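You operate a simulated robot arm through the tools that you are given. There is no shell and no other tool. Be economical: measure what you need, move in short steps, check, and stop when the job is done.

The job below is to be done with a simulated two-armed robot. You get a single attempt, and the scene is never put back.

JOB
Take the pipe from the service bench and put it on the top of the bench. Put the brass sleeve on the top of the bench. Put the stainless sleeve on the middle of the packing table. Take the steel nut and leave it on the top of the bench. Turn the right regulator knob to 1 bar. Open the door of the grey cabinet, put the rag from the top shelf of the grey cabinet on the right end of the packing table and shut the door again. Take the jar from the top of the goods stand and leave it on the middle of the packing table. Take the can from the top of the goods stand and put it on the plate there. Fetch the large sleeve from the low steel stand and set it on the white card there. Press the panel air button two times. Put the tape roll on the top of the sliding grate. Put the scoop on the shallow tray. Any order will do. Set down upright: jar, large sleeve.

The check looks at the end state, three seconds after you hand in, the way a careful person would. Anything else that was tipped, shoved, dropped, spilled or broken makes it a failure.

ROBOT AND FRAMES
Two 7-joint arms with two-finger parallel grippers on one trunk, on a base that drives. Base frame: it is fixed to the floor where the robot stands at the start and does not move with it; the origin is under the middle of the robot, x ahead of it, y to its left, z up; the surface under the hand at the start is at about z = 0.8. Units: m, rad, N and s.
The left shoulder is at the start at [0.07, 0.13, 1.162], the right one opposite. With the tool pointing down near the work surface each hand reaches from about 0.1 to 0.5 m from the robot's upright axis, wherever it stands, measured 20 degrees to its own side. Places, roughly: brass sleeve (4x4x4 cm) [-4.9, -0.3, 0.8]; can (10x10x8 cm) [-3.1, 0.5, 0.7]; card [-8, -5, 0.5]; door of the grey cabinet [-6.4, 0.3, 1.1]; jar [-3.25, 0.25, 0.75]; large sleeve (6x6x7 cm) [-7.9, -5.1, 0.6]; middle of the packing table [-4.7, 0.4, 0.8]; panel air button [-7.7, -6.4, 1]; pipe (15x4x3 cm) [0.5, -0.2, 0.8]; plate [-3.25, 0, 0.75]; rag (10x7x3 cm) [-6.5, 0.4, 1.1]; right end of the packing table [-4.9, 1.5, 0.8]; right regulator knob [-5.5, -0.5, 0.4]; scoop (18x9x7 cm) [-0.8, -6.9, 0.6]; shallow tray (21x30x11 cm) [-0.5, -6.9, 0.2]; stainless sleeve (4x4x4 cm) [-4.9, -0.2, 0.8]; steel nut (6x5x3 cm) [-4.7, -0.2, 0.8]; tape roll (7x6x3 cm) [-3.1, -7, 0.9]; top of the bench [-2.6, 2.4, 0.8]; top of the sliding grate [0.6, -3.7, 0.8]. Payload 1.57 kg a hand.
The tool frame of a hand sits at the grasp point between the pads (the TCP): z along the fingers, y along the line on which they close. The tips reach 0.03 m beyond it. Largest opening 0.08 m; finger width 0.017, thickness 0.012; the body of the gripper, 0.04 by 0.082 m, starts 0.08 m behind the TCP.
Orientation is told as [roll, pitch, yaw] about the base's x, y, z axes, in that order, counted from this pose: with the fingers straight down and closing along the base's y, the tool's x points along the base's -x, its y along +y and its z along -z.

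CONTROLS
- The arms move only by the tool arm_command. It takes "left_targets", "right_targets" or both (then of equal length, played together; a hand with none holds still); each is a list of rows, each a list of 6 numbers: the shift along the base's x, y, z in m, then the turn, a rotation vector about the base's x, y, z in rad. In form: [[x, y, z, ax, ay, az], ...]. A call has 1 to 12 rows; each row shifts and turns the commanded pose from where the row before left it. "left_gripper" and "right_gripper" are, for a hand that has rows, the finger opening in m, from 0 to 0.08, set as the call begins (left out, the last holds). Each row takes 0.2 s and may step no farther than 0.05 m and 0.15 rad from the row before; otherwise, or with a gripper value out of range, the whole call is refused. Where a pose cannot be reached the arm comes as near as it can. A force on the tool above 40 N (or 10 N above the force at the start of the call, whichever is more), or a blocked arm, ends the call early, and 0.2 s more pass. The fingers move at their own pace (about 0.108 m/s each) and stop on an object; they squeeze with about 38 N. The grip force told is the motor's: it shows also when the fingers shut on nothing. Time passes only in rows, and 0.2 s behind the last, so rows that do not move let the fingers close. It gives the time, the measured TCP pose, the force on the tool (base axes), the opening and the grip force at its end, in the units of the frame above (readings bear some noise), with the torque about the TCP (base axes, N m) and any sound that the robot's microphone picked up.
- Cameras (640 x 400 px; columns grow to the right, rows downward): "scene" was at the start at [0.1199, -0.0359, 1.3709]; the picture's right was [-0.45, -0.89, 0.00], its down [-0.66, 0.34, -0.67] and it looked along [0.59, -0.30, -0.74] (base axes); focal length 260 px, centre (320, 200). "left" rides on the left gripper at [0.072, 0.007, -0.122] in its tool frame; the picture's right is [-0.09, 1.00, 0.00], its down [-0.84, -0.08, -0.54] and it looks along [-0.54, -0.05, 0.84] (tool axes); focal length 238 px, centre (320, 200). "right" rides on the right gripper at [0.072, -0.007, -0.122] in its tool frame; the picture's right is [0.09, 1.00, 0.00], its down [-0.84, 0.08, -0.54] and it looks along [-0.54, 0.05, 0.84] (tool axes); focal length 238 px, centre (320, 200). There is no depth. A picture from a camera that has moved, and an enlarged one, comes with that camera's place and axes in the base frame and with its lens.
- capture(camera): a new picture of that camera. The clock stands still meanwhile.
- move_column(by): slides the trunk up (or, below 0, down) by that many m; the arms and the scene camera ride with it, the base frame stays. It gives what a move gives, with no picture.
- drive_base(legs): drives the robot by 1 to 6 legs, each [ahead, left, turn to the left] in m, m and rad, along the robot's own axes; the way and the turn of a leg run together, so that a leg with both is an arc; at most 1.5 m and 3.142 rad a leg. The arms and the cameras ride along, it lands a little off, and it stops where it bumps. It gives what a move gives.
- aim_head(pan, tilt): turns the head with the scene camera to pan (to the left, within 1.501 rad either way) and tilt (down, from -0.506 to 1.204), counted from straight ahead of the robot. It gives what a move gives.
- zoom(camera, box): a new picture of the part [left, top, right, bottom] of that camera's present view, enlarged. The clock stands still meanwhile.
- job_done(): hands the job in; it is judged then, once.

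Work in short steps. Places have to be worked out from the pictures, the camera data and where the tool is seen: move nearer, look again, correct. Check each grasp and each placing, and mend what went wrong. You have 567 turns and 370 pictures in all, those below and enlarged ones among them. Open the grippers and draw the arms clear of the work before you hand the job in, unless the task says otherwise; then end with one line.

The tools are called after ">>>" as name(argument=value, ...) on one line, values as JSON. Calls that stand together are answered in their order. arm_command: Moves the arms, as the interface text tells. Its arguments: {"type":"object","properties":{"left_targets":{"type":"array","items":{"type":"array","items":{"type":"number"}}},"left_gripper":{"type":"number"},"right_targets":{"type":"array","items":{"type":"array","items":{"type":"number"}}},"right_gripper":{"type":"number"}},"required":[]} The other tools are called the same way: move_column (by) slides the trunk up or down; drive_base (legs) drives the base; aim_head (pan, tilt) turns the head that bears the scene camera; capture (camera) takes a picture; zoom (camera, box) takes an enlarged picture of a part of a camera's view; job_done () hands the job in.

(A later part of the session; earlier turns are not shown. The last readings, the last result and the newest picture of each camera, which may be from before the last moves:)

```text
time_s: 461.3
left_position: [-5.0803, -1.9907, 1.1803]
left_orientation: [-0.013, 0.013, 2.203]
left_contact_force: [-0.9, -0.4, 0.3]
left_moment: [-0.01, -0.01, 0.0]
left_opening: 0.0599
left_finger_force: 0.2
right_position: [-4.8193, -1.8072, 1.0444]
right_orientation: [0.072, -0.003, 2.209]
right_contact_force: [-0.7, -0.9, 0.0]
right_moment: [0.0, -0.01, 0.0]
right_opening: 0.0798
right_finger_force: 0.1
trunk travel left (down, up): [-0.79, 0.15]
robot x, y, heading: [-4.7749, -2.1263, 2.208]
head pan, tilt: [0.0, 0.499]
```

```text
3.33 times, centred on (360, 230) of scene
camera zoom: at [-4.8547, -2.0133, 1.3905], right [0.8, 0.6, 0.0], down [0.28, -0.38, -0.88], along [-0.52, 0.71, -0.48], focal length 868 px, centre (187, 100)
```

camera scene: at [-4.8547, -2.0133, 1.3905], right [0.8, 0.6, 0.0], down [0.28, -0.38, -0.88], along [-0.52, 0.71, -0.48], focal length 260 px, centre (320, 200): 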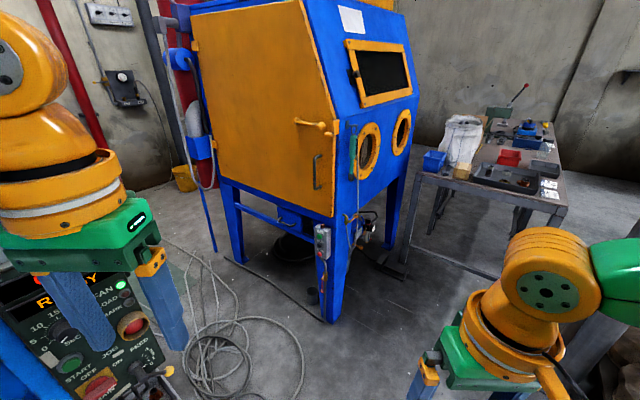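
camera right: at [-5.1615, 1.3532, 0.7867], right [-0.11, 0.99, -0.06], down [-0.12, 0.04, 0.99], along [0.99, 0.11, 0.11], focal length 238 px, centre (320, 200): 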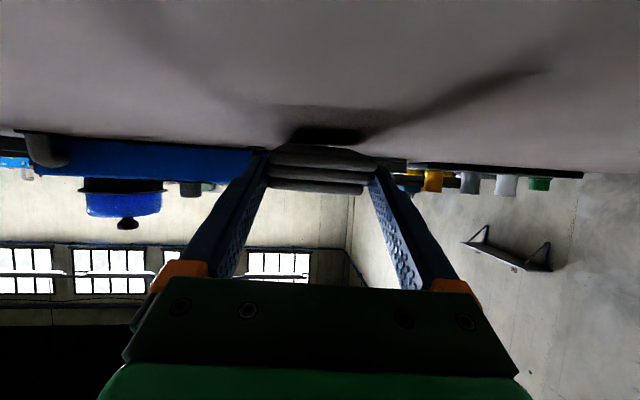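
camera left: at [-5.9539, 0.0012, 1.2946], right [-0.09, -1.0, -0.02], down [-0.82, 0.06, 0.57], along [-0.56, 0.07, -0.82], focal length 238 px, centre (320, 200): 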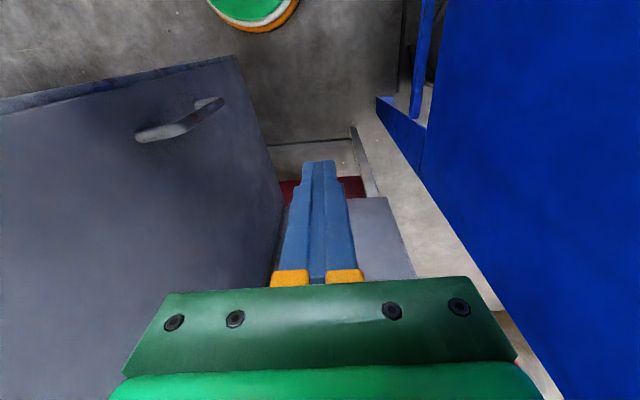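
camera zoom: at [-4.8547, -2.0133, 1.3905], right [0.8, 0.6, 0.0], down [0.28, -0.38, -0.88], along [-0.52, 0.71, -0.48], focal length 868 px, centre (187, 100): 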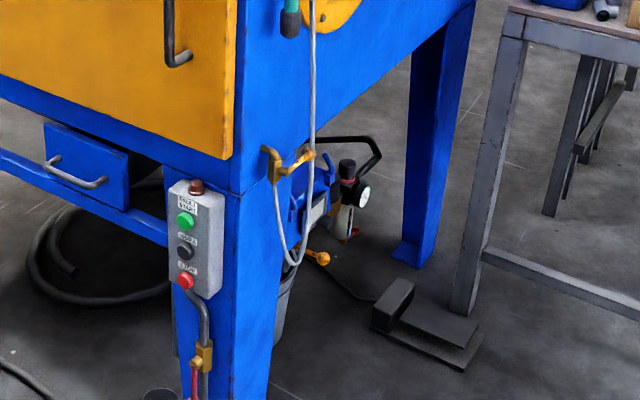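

There's a foot pedal on the floor at about (-5.29, -0.5) which I must not touch. I drive to about (-4.78, -1.15) and turn to face the regulators.

>>> drive_base(legs=[[0, 0, -0.637], [1.0, 0, 0], [0, 0, 0.9]])

>>> aim_head(pan=0, tilt=0.8)

>>> capture(camera="scene")

```text
time_s: 470.7
left_position: [-5.1181, -1.0511, 1.1806]
left_orientation: [-0.013, 0.013, 2.478]
left_contact_force: [0.3, -0.1, -0.4]
left_moment: [0.02, 0.01, -0.02]
left_opening: 0.06
left_finger_force: 0.1
right_position: [-4.9149, -0.8041, 1.0443]
right_orientation: [0.072, -0.004, 2.485]
right_contact_force: [-0.6, -0.1, -0.3]
right_moment: [-0.03, -0.01, 0.02]
right_opening: 0.08
right_finger_force: 0.0
trunk travel left (down, up): [-0.79, 0.15]
robot x, y, heading: [-4.7844, -1.0976, 2.487]
head pan, tilt: [0.0, 0.499]
```

```text
time_s: 471.5
left_position: [-5.1169, -1.0509, 1.1807]
left_orientation: [-0.011, 0.012, 2.478]
left_contact_force: [0.3, -0.1, 0.7]
left_moment: [0.0, -0.03, -0.01]
left_opening: 0.06
left_finger_force: 0.0
right_position: [-4.9157, -0.8025, 1.045]
right_orientation: [0.073, -0.005, 2.486]
right_contact_force: [0.2, 0.4, 0.3]
right_moment: [0.05, 0.01, -0.03]
right_opening: 0.0799
right_finger_force: 0.1
trunk travel left (down, up): [-0.79, 0.15]
robot x, y, heading: [-4.7835, -1.0991, 2.483]
head pan, tilt: [0.0, 0.799]
```

```text
195 pictures are left
camera scene: at [-4.8862, -1.0176, 1.3646], right [0.61, 0.79, 0.0], down [0.57, -0.44, -0.7], along [-0.55, 0.43, -0.72], focal length 260 px, centre (320, 200)
```

scene: 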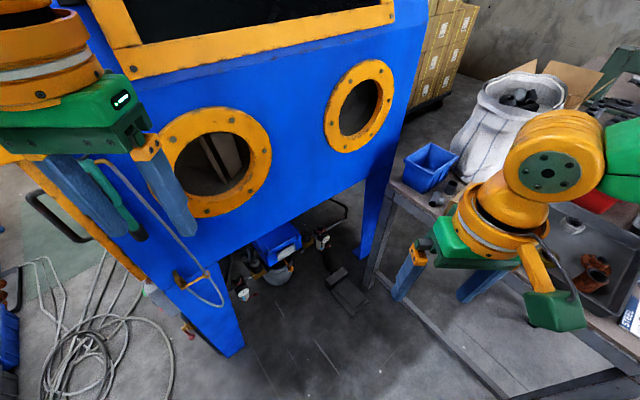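

Two regulators with gauges are visible under the front edge. I zoom in.

>>> zoom(camera="scene", box=[220, 200, 380, 310])

```text
3.64 times, centred on (300, 255) of scene
camera zoom: at [-4.8862, -1.0176, 1.3646], right [0.61, 0.79, 0.0], down [0.57, -0.44, -0.7], along [-0.55, 0.43, -0.72], focal length 947 px, centre (393, 0)
```

zoom: 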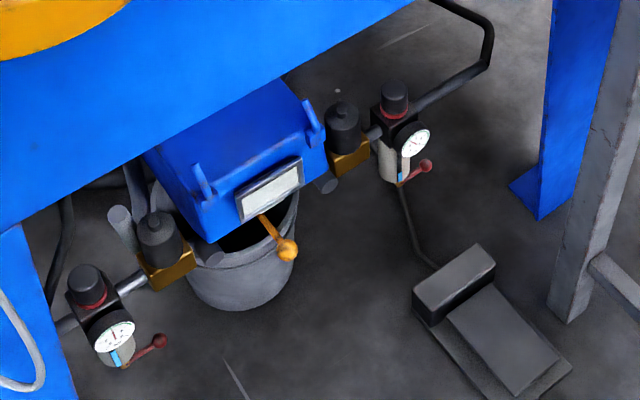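

Two regulators: the right one is at about (-5.47, -0.555, 0.43), gauge facing front. I'll use the left hand: turn slightly right, lower the trunk 0.4 m and look at the gauge from nearer.

>>> drive_base(legs=[[0, 0, -0.29]])

>>> move_column(by=-0.4)

>>> aim_head(pan=0.3, tilt=0.5)

>>> capture(camera="scene")

```text
time_s: 472.9
left_position: [-5.0908, -0.9572, 1.1808]
left_orientation: [-0.013, 0.014, 2.183]
left_contact_force: [0.0, -0.6, 0.3]
left_moment: [-0.04, 0.01, -0.02]
left_opening: 0.06
left_finger_force: 0.0
right_position: [-4.8255, -0.7777, 1.0446]
right_orientation: [0.071, -0.004, 2.19]
right_contact_force: [0.1, -0.7, -0.2]
right_moment: [-0.01, 0.0, 0.01]
right_opening: 0.08
right_finger_force: 0.2
trunk travel left (down, up): [-0.79, 0.15]
robot x, y, heading: [-4.7855, -1.0993, 2.191]
head pan, tilt: [0.0, 0.799]
```

```text
time_s: 476.7
left_position: [-5.0886, -0.9569, 0.7804]
left_orientation: [-0.014, 0.012, 2.182]
left_contact_force: [0.0, 0.1, 0.3]
left_moment: [-0.01, 0.01, 0.03]
left_opening: 0.06
left_finger_force: 0.0
right_position: [-4.8251, -0.7764, 0.6446]
right_orientation: [0.071, -0.005, 2.19]
right_contact_force: [-0.3, 0.4, 0.3]
right_moment: [-0.01, 0.0, -0.02]
right_opening: 0.08
right_finger_force: 0.0
trunk travel left (down, up): [-0.39, 0.55]
robot x, y, heading: [-4.7822, -1.0953, 2.196]
head pan, tilt: [0.0, 0.799]
```

```text
time_s: 477.5
left_position: [-5.0905, -0.9559, 0.7809]
left_orientation: [-0.011, 0.012, 2.183]
left_contact_force: [0.0, -0.3, 0.5]
left_moment: [0.0, -0.02, 0.02]
left_opening: 0.0598
left_finger_force: 0.0
right_position: [-4.8253, -0.7776, 0.6448]
right_orientation: [0.072, -0.005, 2.191]
right_contact_force: [0.6, -1.1, -0.5]
right_moment: [0.02, -0.01, 0.02]
right_opening: 0.08
right_finger_force: 0.2
trunk travel left (down, up): [-0.39, 0.55]
robot x, y, heading: [-4.7831, -1.0961, 2.191]
head pan, tilt: [0.3, 0.499]
```

```text
193 pictures are left
camera scene: at [-4.8841, -1.0015, 0.9904], right [0.61, 0.8, 0.0], down [0.38, -0.29, -0.88], along [-0.7, 0.53, -0.48], focal length 260 px, centre (320, 200)
```

scene: 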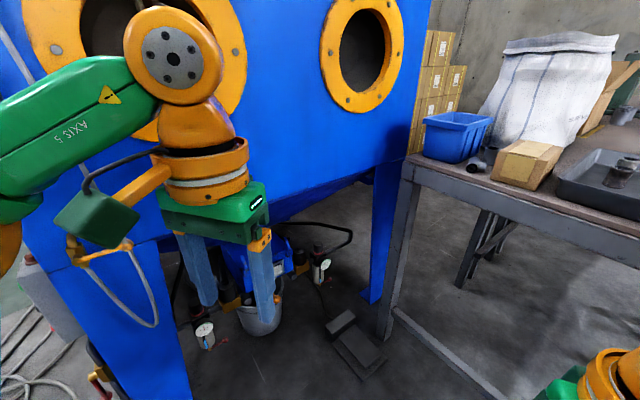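

Good view. I zoom on the right regulator to read its gauge.

>>> zoom(camera="scene", box=[285, 225, 365, 295])

```text
5.71 times, centred on (325, 260) of scene
camera zoom: at [-4.8841, -1.0015, 0.9904], right [0.61, 0.8, 0.0], down [0.38, -0.29, -0.88], along [-0.7, 0.53, -0.48], focal length 1488 px, centre (291, -143)
```

zoom: 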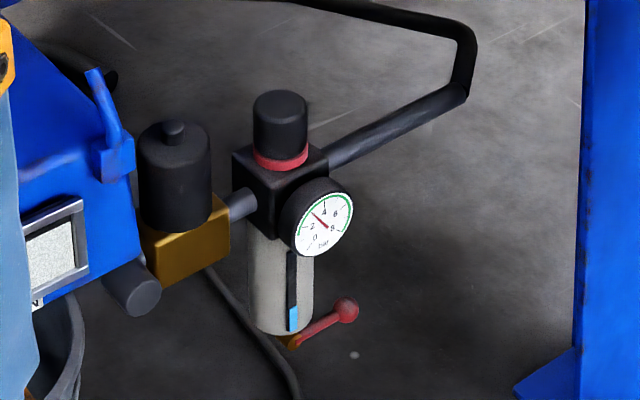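

The right gauge shows about 3 bar (scale 0–8); the knob is at about (-5.512, -0.53, 0.36), ~3.7 cm wide. I lower the trunk and the left hand so that it passes under the machine's front edge, pitching it forward 0.6 rad.

>>> move_column(by=-0.12)

>>> arm_command(left_targets=[[0, 0, -0.045, 0, 0, 0], [0, 0, -0.045, 0, 0, 0], [0, 0, -0.045, 0, 0, 0], [0, 0, -0.03, 0, 0, 0], [0, 0, 0, 0.114, 0.081, 0], [0, 0, 0, 0.114, 0.081, 0], [0, 0, 0, 0.114, 0.081, 0], [0, 0, 0, 0.114, 0.081, 0]], left_gripper=0.055)

>>> drive_base(legs=[[0.2, 0.05, 0]])

>>> capture(camera="scene")

>>> capture(camera="left")

```text
time_s: 479.0
left_position: [-5.089, -0.9564, 0.6608]
left_orientation: [-0.01, 0.011, 2.183]
left_contact_force: [0.3, -0.7, 0.5]
left_moment: [0.03, 0.02, 0.01]
left_opening: 0.0602
left_finger_force: 0.1
right_position: [-4.8244, -0.7779, 0.5256]
right_orientation: [0.074, -0.005, 2.19]
right_contact_force: [-0.7, -0.3, -0.5]
right_moment: [-0.02, -0.03, 0.02]
right_opening: 0.0803
right_finger_force: 0.0
trunk travel left (down, up): [-0.27, 0.67]
robot x, y, heading: [-4.783, -1.0968, 2.19]
head pan, tilt: [0.3, 0.499]
```

```text
time_s: 480.8
left_position: [-5.1138, -0.9147, 0.5123]
left_orientation: [-0.01, -0.547, 2.184]
left_contact_force: [-0.1, -0.5, -0.3]
left_moment: [0.0, 0.01, 0.01]
left_opening: 0.0552
left_finger_force: 0.1
left hand out of reach, approached as far as the arm can: row 7, 8
right_position: [-4.8254, -0.7782, 0.5252]
right_orientation: [0.071, -0.005, 2.19]
right_contact_force: [1.2, -0.8, -0.8]
right_moment: [-0.02, -0.01, 0.02]
right_opening: 0.08
right_finger_force: 0.0
trunk travel left (down, up): [-0.27, 0.67]
robot x, y, heading: [-4.7812, -1.0989, 2.187]
head pan, tilt: [0.3, 0.499]
```

```text
time_s: 482.4
left_position: [-5.2717, -0.7841, 0.5127]
left_orientation: [-0.008, -0.545, 2.189]
left_contact_force: [-0.7, -0.2, -0.3]
left_moment: [0.04, 0.04, -0.02]
left_opening: 0.055
left_finger_force: 0.0
right_position: [-4.9846, -0.646, 0.5249]
right_orientation: [0.072, -0.005, 2.197]
right_contact_force: [0.6, -0.4, 0.4]
right_moment: [-0.02, 0.0, 0.0]
right_opening: 0.0799
right_finger_force: 0.0
trunk travel left (down, up): [-0.27, 0.67]
robot x, y, heading: [-4.9404, -0.9688, 2.2]
head pan, tilt: [0.3, 0.499]
```

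```text
191 pictures are left
camera scene: at [-5.0424, -0.8709, 0.8704], right [0.6, 0.8, 0.0], down [0.38, -0.29, -0.88], along [-0.7, 0.53, -0.48], focal length 260 px, centre (320, 200)
```

scene: 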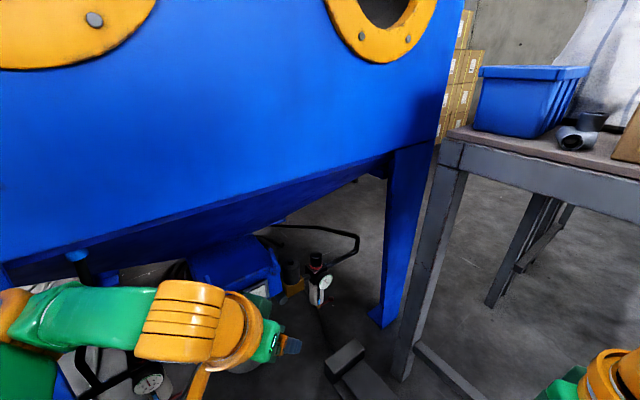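

```text
190 pictures are left
camera left: at [-5.2084, -0.8912, 0.5801], right [-0.86, -0.51, 0.04], down [-0.19, 0.4, 0.9], along [-0.47, 0.76, -0.44], focal length 238 px, centre (320, 200)
```

left: 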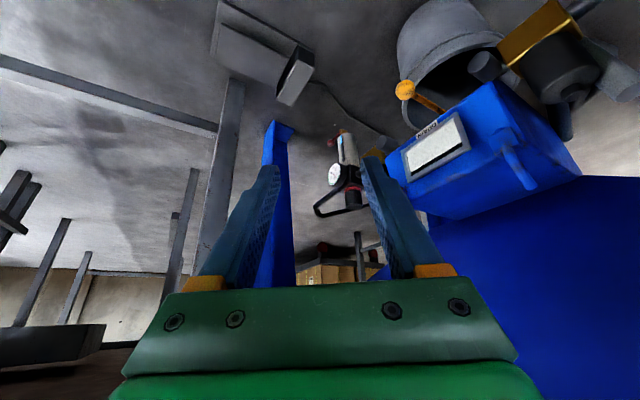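

Knob re-measured ≈ (-5.505, -0.535, 0.363). I drive 0.12 m closer and bring the hand to about 10 cm before it, slightly above.

>>> drive_base(legs=[[0.12, 0.025, 0]])

>>> arm_command(left_targets=[[-0.02, 0.024, -0.02, 0, 0, 0], [-0.02, 0.024, -0.02, 0, 0, 0], [-0.02, 0.024, -0.01, 0, 0, 0], [0, 0, 0, 0, 0, 0]])

>>> capture(camera="scene")

>>> capture(camera="left")

```text
time_s: 483.4
left_position: [-5.2895, -0.7711, 0.5204]
left_orientation: [0.016, -0.553, 2.21]
left_contact_force: [-0.5, -0.2, -0.3]
left_moment: [-0.01, -0.03, 0.02]
left_opening: 0.0549
left_finger_force: 0.0
right_position: [-5.006, -0.6238, 0.527]
right_orientation: [0.091, -0.022, 2.23]
right_contact_force: [-0.1, 0.6, -0.2]
right_moment: [0.01, -0.03, -0.01]
right_opening: 0.08
right_finger_force: 0.1
trunk travel left (down, up): [-0.27, 0.67]
robot x, y, heading: [-4.9609, -0.941, 2.23]
head pan, tilt: [0.3, 0.499]
stopped in leg 1: the robot was blocked; the commanded pose is now the measured one
```

```text
time_s: 484.4
left_position: [-5.3626, -0.6986, 0.4588]
left_orientation: [-0.006, -0.538, 2.219]
left_contact_force: [-1.1, -0.1, -0.2]
left_moment: [-0.01, -0.01, 0.02]
left_opening: 0.0547
left_finger_force: 0.0
right_position: [-5.0191, -0.6218, 0.5244]
right_orientation: [0.073, -0.005, 2.226]
right_contact_force: [-0.6, 0.0, 0.3]
right_moment: [-0.02, 0.01, -0.02]
right_opening: 0.0798
right_finger_force: 0.0
trunk travel left (down, up): [-0.27, 0.67]
robot x, y, heading: [-4.9646, -0.9433, 2.228]
head pan, tilt: [0.3, 0.499]
```

```text
189 pictures are left
camera scene: at [-5.0707, -0.8479, 0.8703], right [0.58, 0.82, 0.0], down [0.39, -0.28, -0.88], along [-0.72, 0.51, -0.48], focal length 260 px, centre (320, 200)
```

scene: 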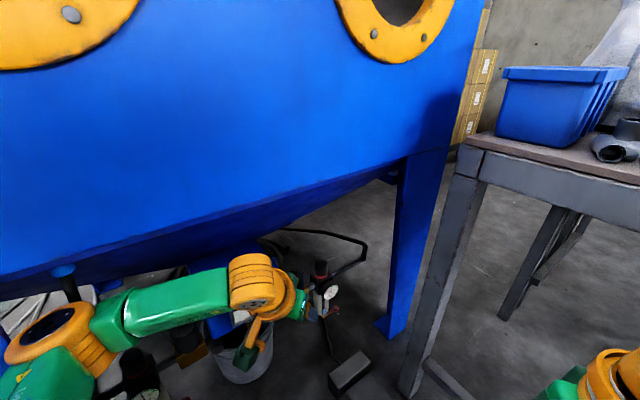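

```text
188 pictures are left
camera left: at [-5.2963, -0.8009, 0.5266], right [-0.84, -0.53, 0.04], down [-0.21, 0.4, 0.89], along [-0.49, 0.75, -0.45], focal length 238 px, centre (320, 200)
```

left: 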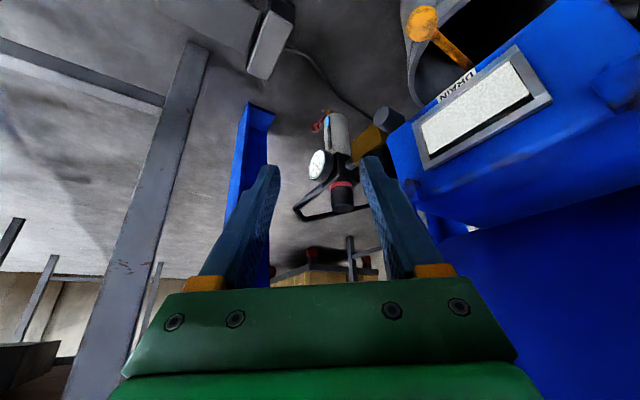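

The left elbow reached the machine's leg, so the base can't get closer. From here a flatter hand can still reach: I pitch the left hand to ~70° and approach the knob horizontally.

>>> arm_command(left_targets=[[0, 0, -0.01, 0.105, 0.08, 0], [0, 0, -0.01, 0.105, 0.08, 0], [-0.01, 0.012, -0.02, 0.105, 0.08, 0], [-0.01, 0.012, -0.02, 0.105, 0.08, 0], [-0.01, 0.012, -0.02, 0.105, 0.08, 0], [0, 0, 0, 0, 0, 0]])

>>> capture(camera="left")

```text
time_s: 485.8
left_position: [-5.3629, -0.6789, 0.4258]
left_orientation: [-0.027, -0.92, 2.218]
left_contact_force: [0.9, 0.2, 0.7]
left_moment: [-0.02, -0.02, 0.06]
left_opening: 0.0548
left_finger_force: 0.0
left hand out of reach, approached as far as the arm can: row 3, 4, 5
right_position: [-5.0182, -0.622, 0.5256]
right_orientation: [0.071, -0.006, 2.231]
right_contact_force: [0.4, 0.0, -0.9]
right_moment: [-0.01, 0.0, -0.02]
right_opening: 0.0798
right_finger_force: 0.1
trunk travel left (down, up): [-0.27, 0.67]
robot x, y, heading: [-4.9628, -0.9405, 2.223]
head pan, tilt: [0.3, 0.499]
```

```text
187 pictures are left
camera left: at [-5.2869, -0.796, 0.4424], right [-0.84, -0.54, 0.06], down [0.01, 0.1, 1.0], along [-0.54, 0.84, -0.08], focal length 238 px, centre (320, 200)
```

left: 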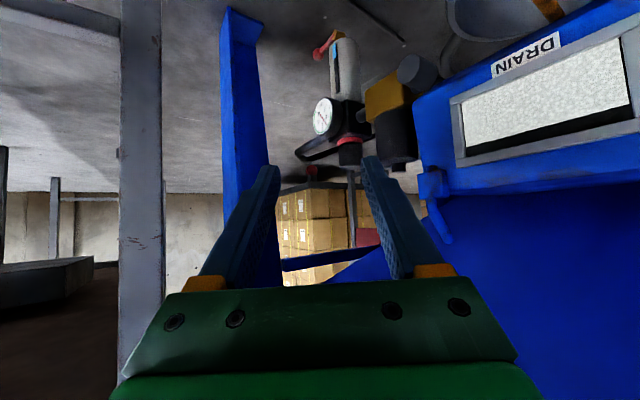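

The knob is at ≈ (-5.507, -0.54, 0.35). I lower the trunk 8 cm so the hand is level with it, and extend toward it.

>>> move_column(by=-0.08)

>>> arm_command(left_targets=[[-0.02, 0.02, 0, 0, 0, 0], [-0.02, 0.02, 0, 0.06, 0.045, 0], [-0.02, 0.02, 0, 0.06, 0.045, 0], [0, 0, 0, 0, 0, 0]])

>>> capture(camera="left")

>>> capture(camera="scene")

```text
time_s: 486.9
left_position: [-5.3607, -0.6778, 0.3443]
left_orientation: [-0.027, -0.92, 2.219]
left_contact_force: [-1.0, 0.1, 0.4]
left_moment: [-0.02, 0.01, 0.01]
left_opening: 0.0549
left_finger_force: 0.0
right_position: [-5.0184, -0.6221, 0.4449]
right_orientation: [0.071, -0.006, 2.227]
right_contact_force: [-0.5, 0.4, -0.6]
right_moment: [-0.02, 0.02, 0.01]
right_opening: 0.08
right_finger_force: 0.1
trunk travel left (down, up): [-0.19, 0.75]
robot x, y, heading: [-4.9669, -0.9388, 2.226]
head pan, tilt: [0.3, 0.499]
```

```text
time_s: 487.9
left_position: [-5.4394, -0.639, 0.361]
left_orientation: [-0.035, -1.058, 2.216]
left_contact_force: [-1.0, -0.5, -0.1]
left_moment: [0.0, 0.03, -0.02]
left_opening: 0.0547
left_finger_force: 0.1
left hand out of reach, approached as far as the arm can: row 3
right_position: [-5.018, -0.6229, 0.445]
right_orientation: [0.072, -0.007, 2.227]
right_contact_force: [0.3, 0.7, 0.7]
right_moment: [0.01, -0.01, -0.03]
right_opening: 0.0803
right_finger_force: 0.0
trunk travel left (down, up): [-0.19, 0.75]
robot x, y, heading: [-4.964, -0.9385, 2.229]
head pan, tilt: [0.3, 0.499]
```

```text
186 pictures are left
camera left: at [-5.3644, -0.7582, 0.3583], right [-0.84, -0.54, 0.06], down [0.08, -0.02, 1.0], along [-0.53, 0.84, 0.06], focal length 238 px, centre (320, 200)
```

left: 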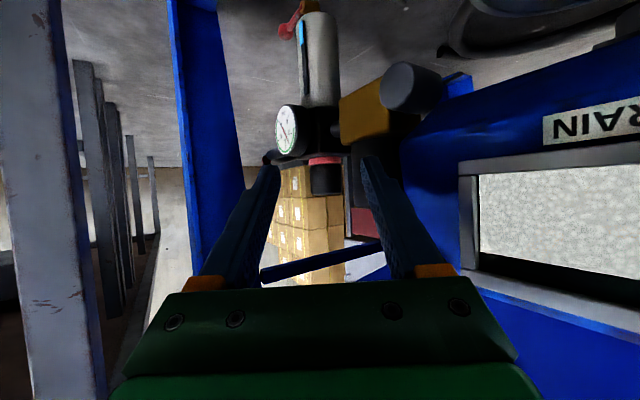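

```text
185 pictures are left
camera scene: at [-5.0699, -0.8481, 0.7904], right [0.58, 0.82, 0.0], down [0.39, -0.28, -0.88], along [-0.72, 0.51, -0.48], focal length 260 px, centre (320, 200)
```

scene: 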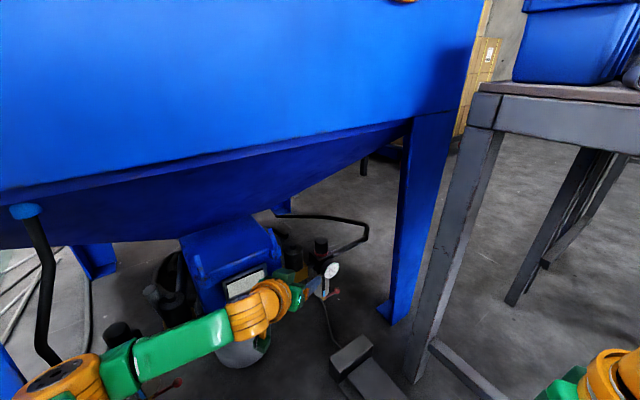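

Triangulated: knob (-5.525, -0.521, 0.349); a filter stands just before it on this line, so I must come from the +x side with the right hand. I withdraw the left hand first.

>>> arm_command(left_targets=[[0.025, -0.033, 0.01, 0, 0, 0], [0.025, -0.033, 0.01, -0.08, -0.06, 0], [0.02, -0.03, 0.02, -0.1, -0.08, 0], [0.01, -0.03, 0.02, -0.1, -0.08, 0], [0.01, -0.03, 0.03, -0.1, -0.08, 0], [0, 0, 0.03, -0.1, -0.08, 0], [0, 0, 0.03, -0.1, -0.08, 0], [0, 0, 0, -0.1, -0.08, 0]])

>>> drive_base(legs=[[-0.12, 0, 0]])

>>> capture(camera="scene")

```text
time_s: 489.7
left_position: [-5.3533, -0.8343, 0.5155]
left_orientation: [-0.036, -0.213, 2.257]
left_contact_force: [0.3, 0.8, -0.4]
left_moment: [-0.02, 0.04, 0.02]
left_opening: 0.0548
left_finger_force: 0.0
left hand out of reach, approached as far as the arm can: row 1
right_position: [-5.0169, -0.6288, 0.4472]
right_orientation: [0.083, -0.024, 2.256]
right_contact_force: [-1.5, -0.5, -0.4]
right_moment: [0.03, -0.1, -0.01]
right_opening: 0.08
right_finger_force: 0.1
trunk travel left (down, up): [-0.19, 0.75]
robot x, y, heading: [-4.9578, -0.9448, 2.257]
head pan, tilt: [0.3, 0.499]
```

```text
time_s: 491.0
left_position: [-5.2883, -0.9124, 0.5079]
left_orientation: [-0.048, -0.2, 2.225]
left_contact_force: [1.0, -0.4, 0.3]
left_moment: [0.03, -0.04, 0.02]
left_opening: 0.055
left_finger_force: 0.1
right_position: [-4.9424, -0.7191, 0.4438]
right_orientation: [0.07, -0.007, 2.224]
right_contact_force: [0.8, 1.1, 0.2]
right_moment: [-0.03, -0.01, -0.01]
right_opening: 0.0801
right_finger_force: 0.1
trunk travel left (down, up): [-0.19, 0.75]
robot x, y, heading: [-4.8906, -1.036, 2.222]
head pan, tilt: [0.3, 0.499]
```

```text
184 pictures are left
camera scene: at [-4.9951, -0.9446, 0.7905], right [0.58, 0.81, 0.0], down [0.39, -0.28, -0.88], along [-0.72, 0.51, -0.48], focal length 260 px, centre (320, 200)
```

scene: 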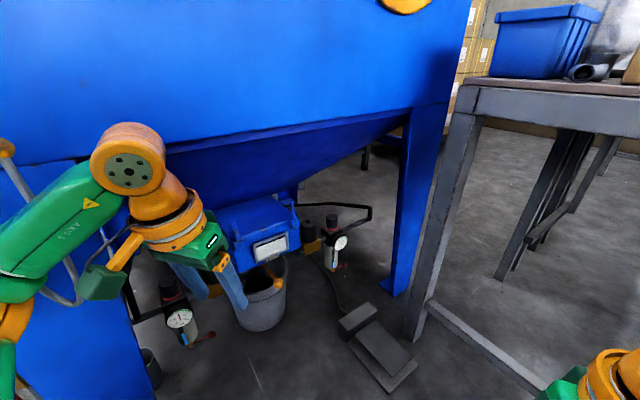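

I back off, turn left to about heading 3.0 and approach more from the +x side for the right hand.

>>> drive_base(legs=[[-0.22, 0, 0]])

>>> arm_command(left_targets=[[0.03, -0.03, 0.02, -0.06, -0.05, 0], [0.03, -0.03, 0.02, -0.06, -0.05, 0], [0.02, -0.02, 0.02, 0, 0, 0]])

>>> drive_base(legs=[[0, 0, 0.78], [0, -0.35, 0], [0.16, 0, 0]])

>>> aim_head(pan=-0.3, tilt=0.5)

>>> capture(camera="scene")

```text
time_s: 492.7
left_position: [-5.1525, -1.0893, 0.5086]
left_orientation: [-0.047, -0.202, 2.222]
left_contact_force: [1.0, -0.3, -0.6]
left_moment: [0.04, -0.01, 0.03]
left_opening: 0.055
left_finger_force: 0.0
right_position: [-4.8068, -0.8972, 0.4456]
right_orientation: [0.071, -0.006, 2.222]
right_contact_force: [-0.7, 0.0, 0.1]
right_moment: [0.0, -0.03, 0.01]
right_opening: 0.0802
right_finger_force: 0.0
trunk travel left (down, up): [-0.19, 0.75]
robot x, y, heading: [-4.7568, -1.2141, 2.218]
head pan, tilt: [0.3, 0.499]
```

```text
time_s: 493.5
left_position: [-5.0714, -1.168, 0.5685]
left_orientation: [-0.054, -0.045, 2.223]
left_contact_force: [0.0, -0.6, -0.2]
left_moment: [-0.03, -0.04, 0.01]
left_opening: 0.055
left_finger_force: 0.1
right_position: [-4.8061, -0.8975, 0.4449]
right_orientation: [0.07, -0.006, 2.22]
right_contact_force: [0.2, 0.0, 0.3]
right_moment: [0.0, 0.03, 0.02]
right_opening: 0.0801
right_finger_force: 0.1
trunk travel left (down, up): [-0.19, 0.75]
robot x, y, heading: [-4.7553, -1.214, 2.221]
head pan, tilt: [0.3, 0.499]
```

```text
time_s: 498.8
left_position: [-5.1196, -1.0429, 0.5682]
left_orientation: [-0.054, -0.045, 3.015]
left_contact_force: [0.2, -0.6, -0.4]
left_moment: [0.03, 0.01, 0.01]
left_opening: 0.0549
left_finger_force: 0.2
right_position: [-5.126, -0.6642, 0.4444]
right_orientation: [0.072, -0.006, 3.016]
right_contact_force: [0.7, 0.2, -0.3]
right_moment: [0.01, 0.0, -0.03]
right_opening: 0.0801
right_finger_force: 0.0
trunk travel left (down, up): [-0.19, 0.75]
robot x, y, heading: [-4.8622, -0.8494, 3.01]
head pan, tilt: [0.3, 0.499]
```

```text
time_s: 499.8
left_position: [-5.1192, -1.0439, 0.5679]
left_orientation: [-0.054, -0.044, 3.016]
left_contact_force: [-0.4, -0.2, 0.0]
left_moment: [0.0, 0.02, 0.02]
left_opening: 0.055
left_finger_force: 0.1
right_position: [-5.1254, -0.665, 0.4438]
right_orientation: [0.071, -0.006, 3.015]
right_contact_force: [0.4, 0.1, -0.6]
right_moment: [0.01, -0.01, -0.01]
right_opening: 0.08
right_finger_force: 0.0
trunk travel left (down, up): [-0.19, 0.75]
robot x, y, heading: [-4.8629, -0.8495, 3.016]
head pan, tilt: [-0.3, 0.499]
```

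```text
183 pictures are left
camera scene: at [-4.9962, -0.8067, 0.7905], right [0.42, 0.91, 0.0], down [0.44, -0.2, -0.88], along [-0.8, 0.36, -0.48], focal length 260 px, centre (320, 200)
```

scene: 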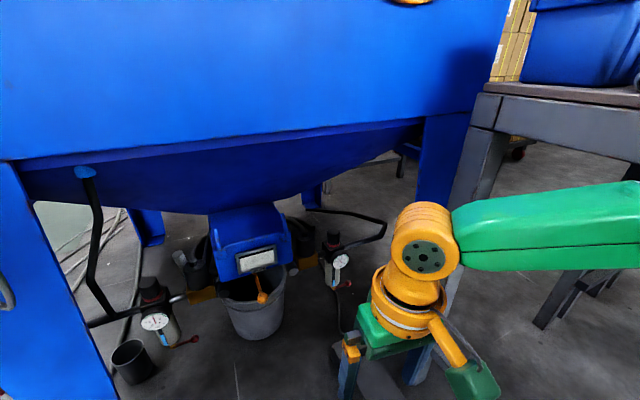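

Good position. I pitch the right hand forward (~70°) and advance toward the knob's level.

>>> arm_command(right_targets=[[-0.01, 0, 0, 0.019, 0.147, 0], [-0.01, 0, 0, 0.019, 0.147, 0], [-0.01, 0, 0, 0.019, 0.147, 0], [-0.02, 0, -0.01, 0.019, 0.147, 0], [-0.02, 0, -0.01, 0.019, 0.147, 0], [-0.02, 0, -0.02, 0.019, 0.147, 0], [-0.02, 0, -0.02, 0.019, 0.147, 0], [-0.02, 0, -0.02, 0.019, 0.147, 0], [0, 0, 0, 0, 0, 0]], right_gripper=0.06)

>>> capture(camera="right")

>>> capture(camera="scene")

```text
time_s: 501.8
left_position: [-5.1201, -1.044, 0.5687]
left_orientation: [-0.055, -0.046, 3.016]
left_contact_force: [0.1, 1.3, 0.5]
left_moment: [-0.01, 0.03, -0.01]
left_opening: 0.055
left_finger_force: 0.1
right_position: [-5.2833, -0.6561, 0.3831]
right_orientation: [0.073, -1.191, 3.013]
right_contact_force: [-0.5, -0.3, 0.5]
right_moment: [-0.02, 0.02, 0.02]
right_opening: 0.06
right_finger_force: 0.0
right hand out of reach, approached as far as the arm can: row 4, 5, 6, 8
trunk travel left (down, up): [-0.19, 0.75]
robot x, y, heading: [-4.8638, -0.8526, 3.011]
head pan, tilt: [-0.3, 0.499]
```

```text
182 pictures are left
camera right: at [-5.1441, -0.6576, 0.361], right [-0.03, -1.0, -0.06], down [0.19, -0.06, 0.98], along [-0.98, 0.02, 0.19], focal length 238 px, centre (320, 200)
```

right: 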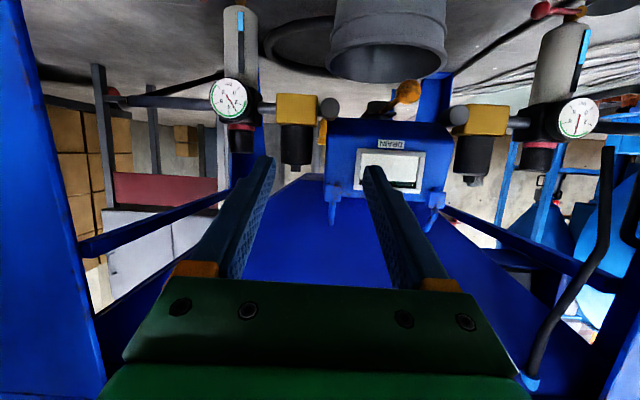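

```text
181 pictures are left
camera scene: at [-4.9962, -0.8066, 0.7904], right [0.42, 0.91, 0.0], down [0.44, -0.2, -0.88], along [-0.8, 0.37, -0.48], focal length 260 px, centre (320, 200)
```

scene: 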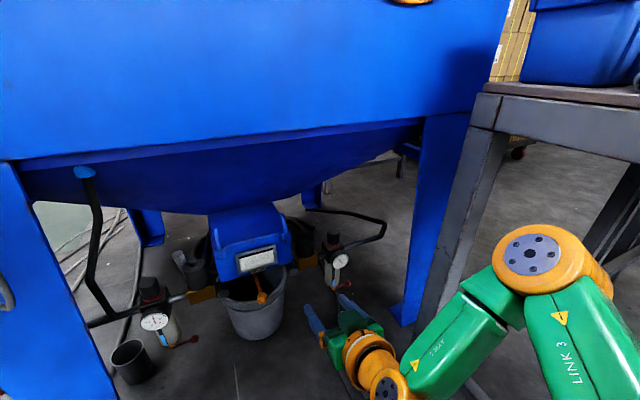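

The wrist view confirms the knob at (-5.525, -0.520, 0.349). I yaw the hand to point along the line to it and advance half way.

>>> arm_command(right_targets=[[-0.02, 0.012, -0.005, 0, 0, -0.1], [-0.02, 0.012, -0.005, 0, 0, -0.1], [-0.03, 0.017, -0.005, 0, 0, -0.1], [-0.03, 0.017, -0.005, 0, 0, 0], [0, 0, 0, 0, 0, 0]])

>>> capture(camera="right")

```text
time_s: 503.0
left_position: [-5.1195, -1.0439, 0.5674]
left_orientation: [-0.054, -0.046, 3.015]
left_contact_force: [-0.7, 0.8, -0.2]
left_moment: [0.01, 0.03, 0.03]
left_opening: 0.0549
left_finger_force: 0.0
right_position: [-5.3677, -0.564, 0.3974]
right_orientation: [0.072, -1.19, 2.714]
right_contact_force: [0.4, 0.1, 0.0]
right_moment: [-0.01, -0.02, 0.0]
right_opening: 0.0602
right_finger_force: 0.0
right hand out of reach, approached as far as the arm can: row 1, 2, 3, 4
trunk travel left (down, up): [-0.19, 0.75]
robot x, y, heading: [-4.8658, -0.8482, 3.012]
head pan, tilt: [-0.3, 0.499]
```

```text
180 pictures are left
camera right: at [-5.2349, -0.6079, 0.375], right [-0.32, -0.95, -0.06], down [0.16, -0.12, 0.98], along [-0.93, 0.3, 0.19], focal length 238 px, centre (320, 200)
```

right: 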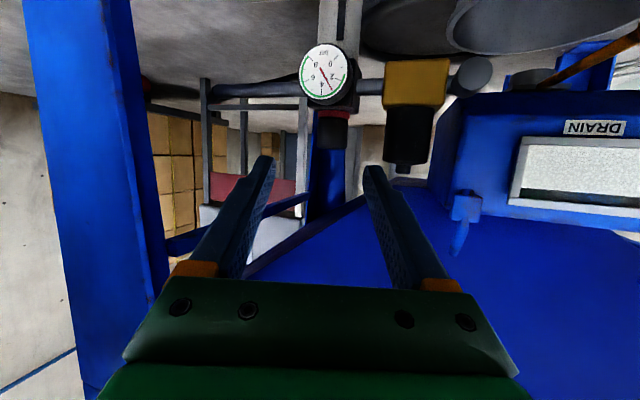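

Aligned with the knob. I lower the trunk 5 cm to its level and zoom on the gauge before gripping.

>>> move_column(by=-0.05)

>>> zoom(camera="right", box=[285, 40, 385, 160])

```text
time_s: 503.9
left_position: [-5.1189, -1.0434, 0.5176]
left_orientation: [-0.054, -0.046, 3.017]
left_contact_force: [-0.3, 0.0, -0.3]
left_moment: [0.02, -0.01, -0.02]
left_opening: 0.0548
left_finger_force: 0.0
right_position: [-5.3677, -0.5629, 0.347]
right_orientation: [0.071, -1.191, 2.714]
right_contact_force: [0.0, -0.5, 0.2]
right_moment: [0.0, 0.02, 0.02]
right_opening: 0.0601
right_finger_force: 0.0
trunk travel left (down, up): [-0.14, 0.8]
robot x, y, heading: [-4.8617, -0.8493, 3.012]
head pan, tilt: [-0.3, 0.499]
```

```text
3.33 times, centred on (335, 100) of right
camera zoom: at [-5.2347, -0.6082, 0.325], right [-0.32, -0.95, -0.06], down [0.16, -0.12, 0.98], along [-0.93, 0.3, 0.19], focal length 794 px, centre (270, 533)
```

zoom: 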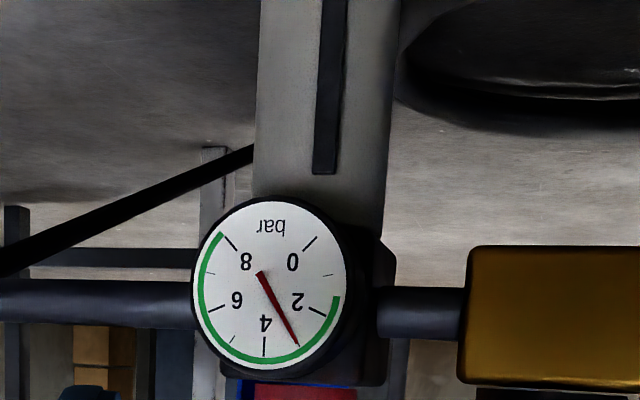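

The gauge reads 3 bar (0–8 scale, ~34° per bar). I advance onto the knob.

>>> arm_command(right_targets=[[-0.035, 0.01, 0, 0, 0, 0], [-0.035, 0.01, 0, 0, 0, 0], [-0.03, 0.008, 0, 0, 0, 0], [0, 0, 0, 0, 0, 0]])

>>> capture(camera="right")

```text
time_s: 504.9
left_position: [-5.1198, -1.0436, 0.519]
left_orientation: [-0.055, -0.045, 3.016]
left_contact_force: [0.4, 0.4, 0.3]
left_moment: [-0.03, 0.01, -0.01]
left_opening: 0.0552
left_finger_force: 0.1
right_position: [-5.4243, -0.5167, 0.3803]
right_orientation: [0.074, -1.189, 2.715]
right_contact_force: [-0.6, 0.0, 0.3]
right_moment: [0.02, 0.01, 0.01]
right_opening: 0.0601
right_finger_force: 0.0
right hand out of reach, approached as far as the arm can: row 1, 2, 3
trunk travel left (down, up): [-0.14, 0.8]
robot x, y, heading: [-4.8631, -0.8529, 3.011]
head pan, tilt: [-0.3, 0.499]
```

```text
178 pictures are left
camera right: at [-5.2904, -0.5609, 0.3582], right [-0.32, -0.95, -0.06], down [0.16, -0.12, 0.98], along [-0.93, 0.3, 0.19], focal length 238 px, centre (320, 200)
```

right: 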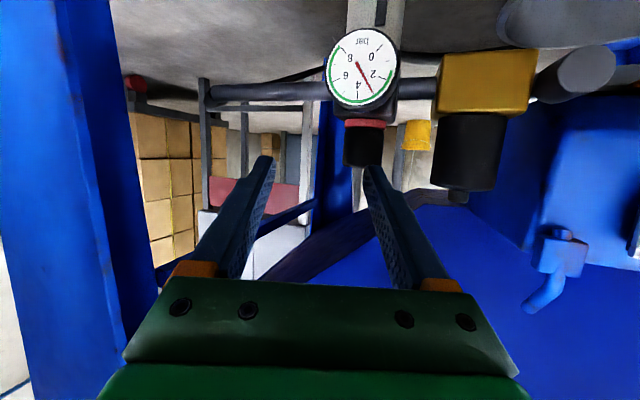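

The arm drifts at its limits, so I use trunk (−3.5 cm) and base (8 cm ahead) to bring the fingers onto the knob.

>>> move_column(by=-0.033)

>>> drive_base(legs=[[0.05, 0.014, 0]])

>>> capture(camera="right")

```text
time_s: 505.7
left_position: [-5.1201, -1.044, 0.4851]
left_orientation: [-0.054, -0.046, 3.015]
left_contact_force: [0.4, -0.3, -1.1]
left_moment: [-0.01, 0.01, 0.01]
left_opening: 0.0552
left_finger_force: 0.0
right_position: [-5.4242, -0.5179, 0.3459]
right_orientation: [0.072, -1.189, 2.715]
right_contact_force: [-0.5, -0.9, -0.4]
right_moment: [-0.01, -0.01, 0.02]
right_opening: 0.0599
right_finger_force: 0.1
trunk travel left (down, up): [-0.107, 0.833]
robot x, y, heading: [-4.868, -0.8518, 3.01]
head pan, tilt: [-0.3, 0.499]
```

```text
time_s: 506.6
left_position: [-5.1697, -1.0531, 0.4854]
left_orientation: [-0.054, -0.046, 3.019]
left_contact_force: [0.0, 0.0, 0.3]
left_moment: [0.01, 0.01, 0.01]
left_opening: 0.055
left_finger_force: 0.1
right_position: [-5.4749, -0.5248, 0.3463]
right_orientation: [0.071, -1.189, 2.716]
right_contact_force: [-0.1, -0.4, -0.3]
right_moment: [0.01, 0.01, 0.0]
right_opening: 0.0599
right_finger_force: 0.0
trunk travel left (down, up): [-0.107, 0.833]
robot x, y, heading: [-4.914, -0.8571, 3.016]
head pan, tilt: [-0.3, 0.499]
```

```text
177 pictures are left
camera right: at [-5.3405, -0.5691, 0.325], right [-0.32, -0.95, -0.06], down [0.16, -0.12, 0.98], along [-0.93, 0.3, 0.19], focal length 238 px, centre (320, 200)
```

right: 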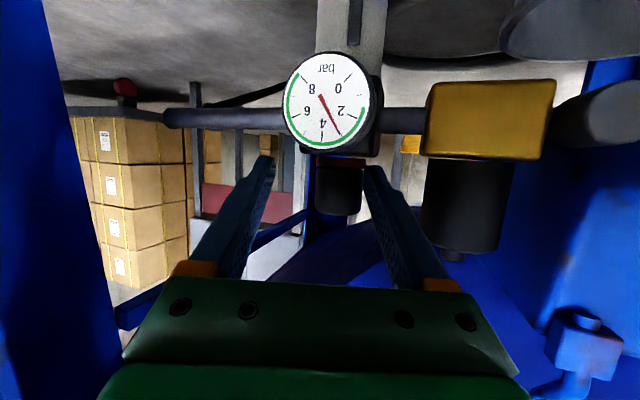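

The knob lies between the finger lines. I raise 6 mm (to pass over the gauge) and drive the last 4.5 cm.

>>> move_column(by=0.006)

>>> drive_base(legs=[[0.043, 0.005, 0]])

>>> capture(camera="right")

```text
time_s: 507.2
left_position: [-5.1702, -1.0515, 0.4916]
left_orientation: [-0.057, -0.044, 3.017]
left_contact_force: [0.7, -0.1, 0.8]
left_moment: [0.0, 0.01, 0.01]
left_opening: 0.0549
left_finger_force: 0.1
right_position: [-5.4746, -0.525, 0.3528]
right_orientation: [0.071, -1.187, 2.715]
right_contact_force: [0.5, -0.1, -0.3]
right_moment: [0.0, -0.01, 0.0]
right_opening: 0.0602
right_finger_force: 0.1
trunk travel left (down, up): [-0.113, 0.827]
robot x, y, heading: [-4.9083, -0.8566, 3.014]
head pan, tilt: [-0.3, 0.499]
```

```text
time_s: 508.1
left_position: [-5.2115, -1.0509, 0.4908]
left_orientation: [-0.054, -0.046, 3.017]
left_contact_force: [0.0, -0.1, 0.4]
left_moment: [-0.01, 0.01, 0.01]
left_opening: 0.055
left_finger_force: 0.0
right_position: [-5.5162, -0.5248, 0.3532]
right_orientation: [0.072, -1.189, 2.717]
right_contact_force: [-0.2, 0.7, 0.0]
right_moment: [0.01, 0.03, -0.04]
right_opening: 0.0602
right_finger_force: 0.1
trunk travel left (down, up): [-0.113, 0.827]
robot x, y, heading: [-4.9545, -0.8585, 3.012]
head pan, tilt: [-0.3, 0.499]
```

```text
176 pictures are left
camera right: at [-5.3831, -0.5689, 0.3311], right [-0.32, -0.95, -0.06], down [0.16, -0.12, 0.98], along [-0.93, 0.3, 0.19], focal length 238 px, centre (320, 200)
```

right: 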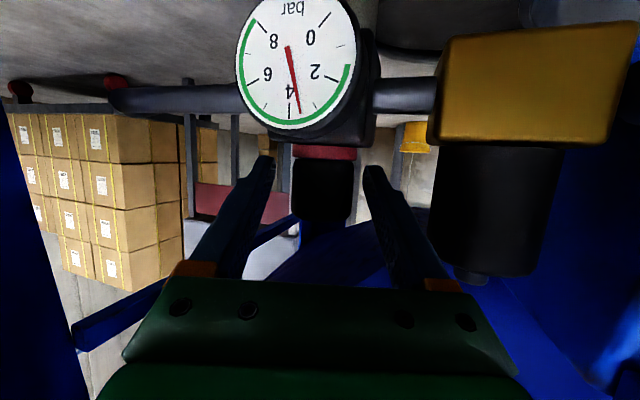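

The knob is centred at the grasp point. I close on it.

>>> arm_command(right_targets=[[0, 0, 0, 0, 0, 0], [0, 0, 0, 0, 0, 0], [0, 0, 0, 0, 0, 0]], right_gripper=0.01)

>>> zoom(camera="right", box=[220, 0, 400, 140])

```text
time_s: 508.9
left_position: [-5.2114, -1.0521, 0.4905]
left_orientation: [-0.054, -0.045, 3.018]
left_contact_force: [0.3, 0.0, -0.3]
left_moment: [-0.02, 0.01, 0.01]
left_opening: 0.055
left_finger_force: 0.1
right_position: [-5.5173, -0.5265, 0.3529]
right_orientation: [0.072, -1.188, 2.719]
right_contact_force: [-1.0, -6.3, 0.7]
right_moment: [-0.12, -0.01, -0.02]
right_opening: 0.036
right_finger_force: 42.6
trunk travel left (down, up): [-0.113, 0.827]
robot x, y, heading: [-4.9594, -0.8573, 3.014]
head pan, tilt: [-0.3, 0.499]
```

```text
2.86 times, centred on (310, 70) of right
camera zoom: at [-5.3834, -0.5698, 0.3312], right [-0.32, -0.95, -0.06], down [0.16, -0.12, 0.98], along [-0.93, 0.3, 0.19], focal length 681 px, centre (349, 571)
```

zoom: 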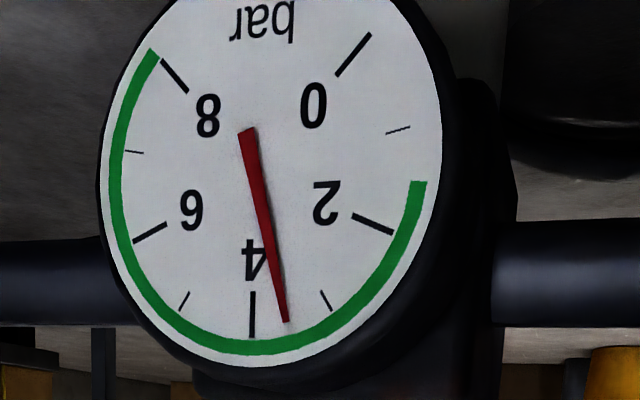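

Gripped (36 mm). I turn the knob 0.3 rad counter-clockwise (seen from above) and read the gauge.

>>> arm_command(right_targets=[[0, 0, 0, 0, 0, 0.1], [0, 0, 0, 0, 0, 0.1], [0, 0, 0, 0, 0, 0.1], [0, 0, 0, 0, 0, 0]])

>>> zoom(camera="right", box=[220, 0, 400, 140])

>>> zoom(camera="scene", box=[280, 200, 400, 300])

```text
time_s: 509.9
left_position: [-5.2125, -1.0524, 0.4909]
left_orientation: [-0.057, -0.046, 3.017]
left_contact_force: [0.7, 0.2, 0.1]
left_moment: [-0.01, 0.01, 0.03]
left_opening: 0.0555
left_finger_force: 0.0
right_position: [-5.5164, -0.5257, 0.3528]
right_orientation: [0.067, -1.191, 3.02]
right_contact_force: [-2.3, -8.4, 0.3]
right_moment: [0.37, 1.02, 0.03]
right_opening: 0.0361
right_finger_force: 43.5
trunk travel left (down, up): [-0.113, 0.827]
robot x, y, heading: [-4.9565, -0.8601, 3.016]
head pan, tilt: [-0.3, 0.499]
```

```text
2.86 times, centred on (310, 70) of right
camera zoom: at [-5.3763, -0.5276, 0.3308], right [-0.02, -1.0, -0.06], down [0.19, -0.06, 0.98], along [-0.98, 0.01, 0.19], focal length 681 px, centre (349, 571)
```

zoom: 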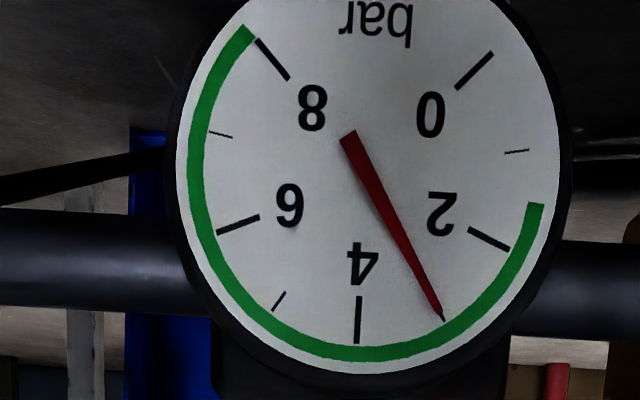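

```text
4.00 times, centred on (340, 250) of scene
camera zoom: at [-5.0885, -0.815, 0.7136], right [0.41, 0.91, 0.0], down [0.44, -0.2, -0.88], along [-0.8, 0.36, -0.48], focal length 1041 px, centre (240, 0)
```

zoom: 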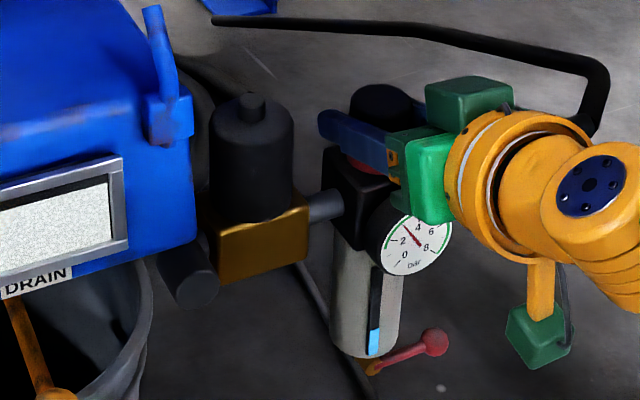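

From a frontal view the needle is still at 3.0, so it's unclear whether the knob turned. I turn back 0.5 rad clockwise to see the effect.

>>> arm_command(right_targets=[[0, 0, 0, 0, 0, -0.1], [0, 0, 0, 0, 0, -0.1], [0, 0, 0, 0, 0, -0.1], [0, 0, 0, 0, 0, 0]])

>>> zoom(camera="right", box=[220, 0, 400, 140])

```text
time_s: 510.9
left_position: [-5.2123, -1.0529, 0.4908]
left_orientation: [-0.056, -0.044, 3.018]
left_contact_force: [-0.1, -0.2, 0.5]
left_moment: [0.01, -0.01, 0.01]
left_opening: 0.0552
left_finger_force: 0.0
right_position: [-5.5165, -0.5271, 0.3519]
right_orientation: [0.068, -1.187, 2.721]
right_contact_force: [2.7, -13.3, -0.8]
right_moment: [0.52, 0.39, 0.03]
right_opening: 0.0361
right_finger_force: 43.1
trunk travel left (down, up): [-0.113, 0.827]
robot x, y, heading: [-4.9558, -0.8593, 3.018]
head pan, tilt: [-0.3, 0.499]
```

```text
2.86 times, centred on (310, 70) of right
camera zoom: at [-5.3831, -0.5699, 0.3309], right [-0.32, -0.95, -0.06], down [0.16, -0.12, 0.98], along [-0.93, 0.3, 0.19], focal length 681 px, centre (349, 571)
```

zoom: 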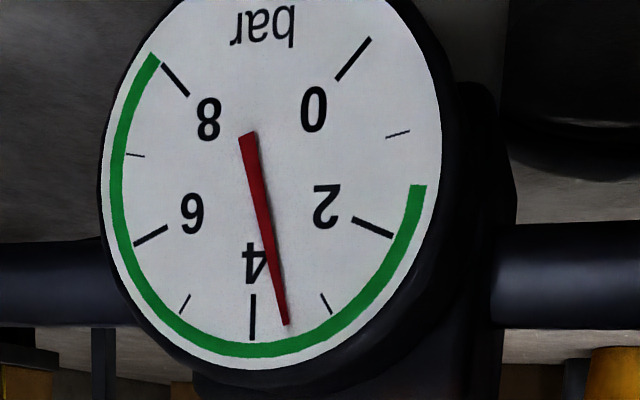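

I compare with the scene camera, whose viewpoint hasn't changed.

>>> zoom(camera="scene", box=[280, 200, 400, 300])

```text
4.00 times, centred on (340, 250) of scene
camera zoom: at [-5.0887, -0.8155, 0.7135], right [0.41, 0.91, 0.0], down [0.44, -0.2, -0.88], along [-0.8, 0.36, -0.48], focal length 1041 px, centre (240, 0)
```

zoom: 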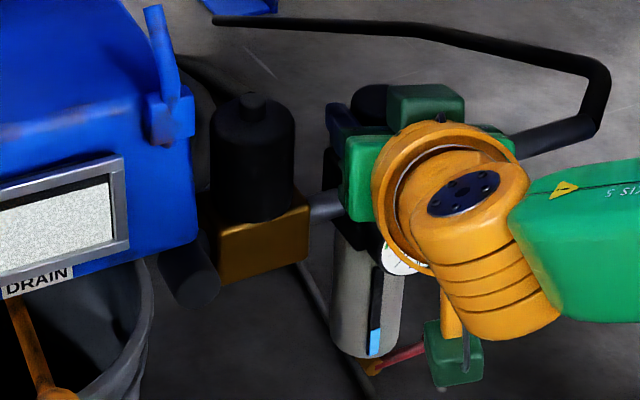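

To separate parallax from real turning, I open the fingers, rotate the empty hand back to the frontal yaw and read again.

>>> arm_command(right_targets=[[0, 0, 0, 0, 0, 0], [0, 0, 0, 0, 0, 0], [0, 0, 0, 0, 0, 0.1], [0, 0, 0, 0, 0, 0.1], [0, 0, 0, 0, 0, 0.1], [0, 0, 0, 0, 0, 0]], right_gripper=0.06)

>>> zoom(camera="right", box=[220, 0, 400, 140])

```text
time_s: 512.3
left_position: [-5.2125, -1.0517, 0.491]
left_orientation: [-0.054, -0.047, 3.017]
left_contact_force: [-0.8, -0.3, -0.5]
left_moment: [0.0, 0.01, 0.02]
left_opening: 0.0551
left_finger_force: 0.1
right_position: [-5.5177, -0.5257, 0.3518]
right_orientation: [0.072, -1.187, 3.017]
right_contact_force: [-0.1, 0.2, -0.2]
right_moment: [-0.01, -0.03, 0.0]
right_opening: 0.0603
right_finger_force: 0.0
trunk travel left (down, up): [-0.113, 0.827]
robot x, y, heading: [-4.9577, -0.8565, 3.016]
head pan, tilt: [-0.3, 0.499]
```

```text
2.86 times, centred on (310, 70) of right
camera zoom: at [-5.3762, -0.5276, 0.3302], right [-0.02, -1.0, -0.06], down [0.19, -0.06, 0.98], along [-0.98, 0.01, 0.19], focal length 681 px, centre (349, 571)
```

zoom: 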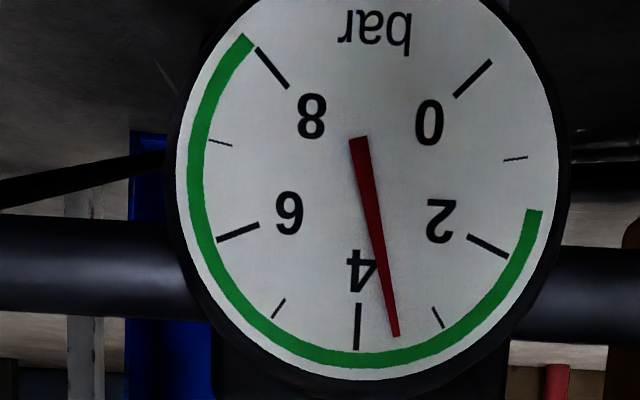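

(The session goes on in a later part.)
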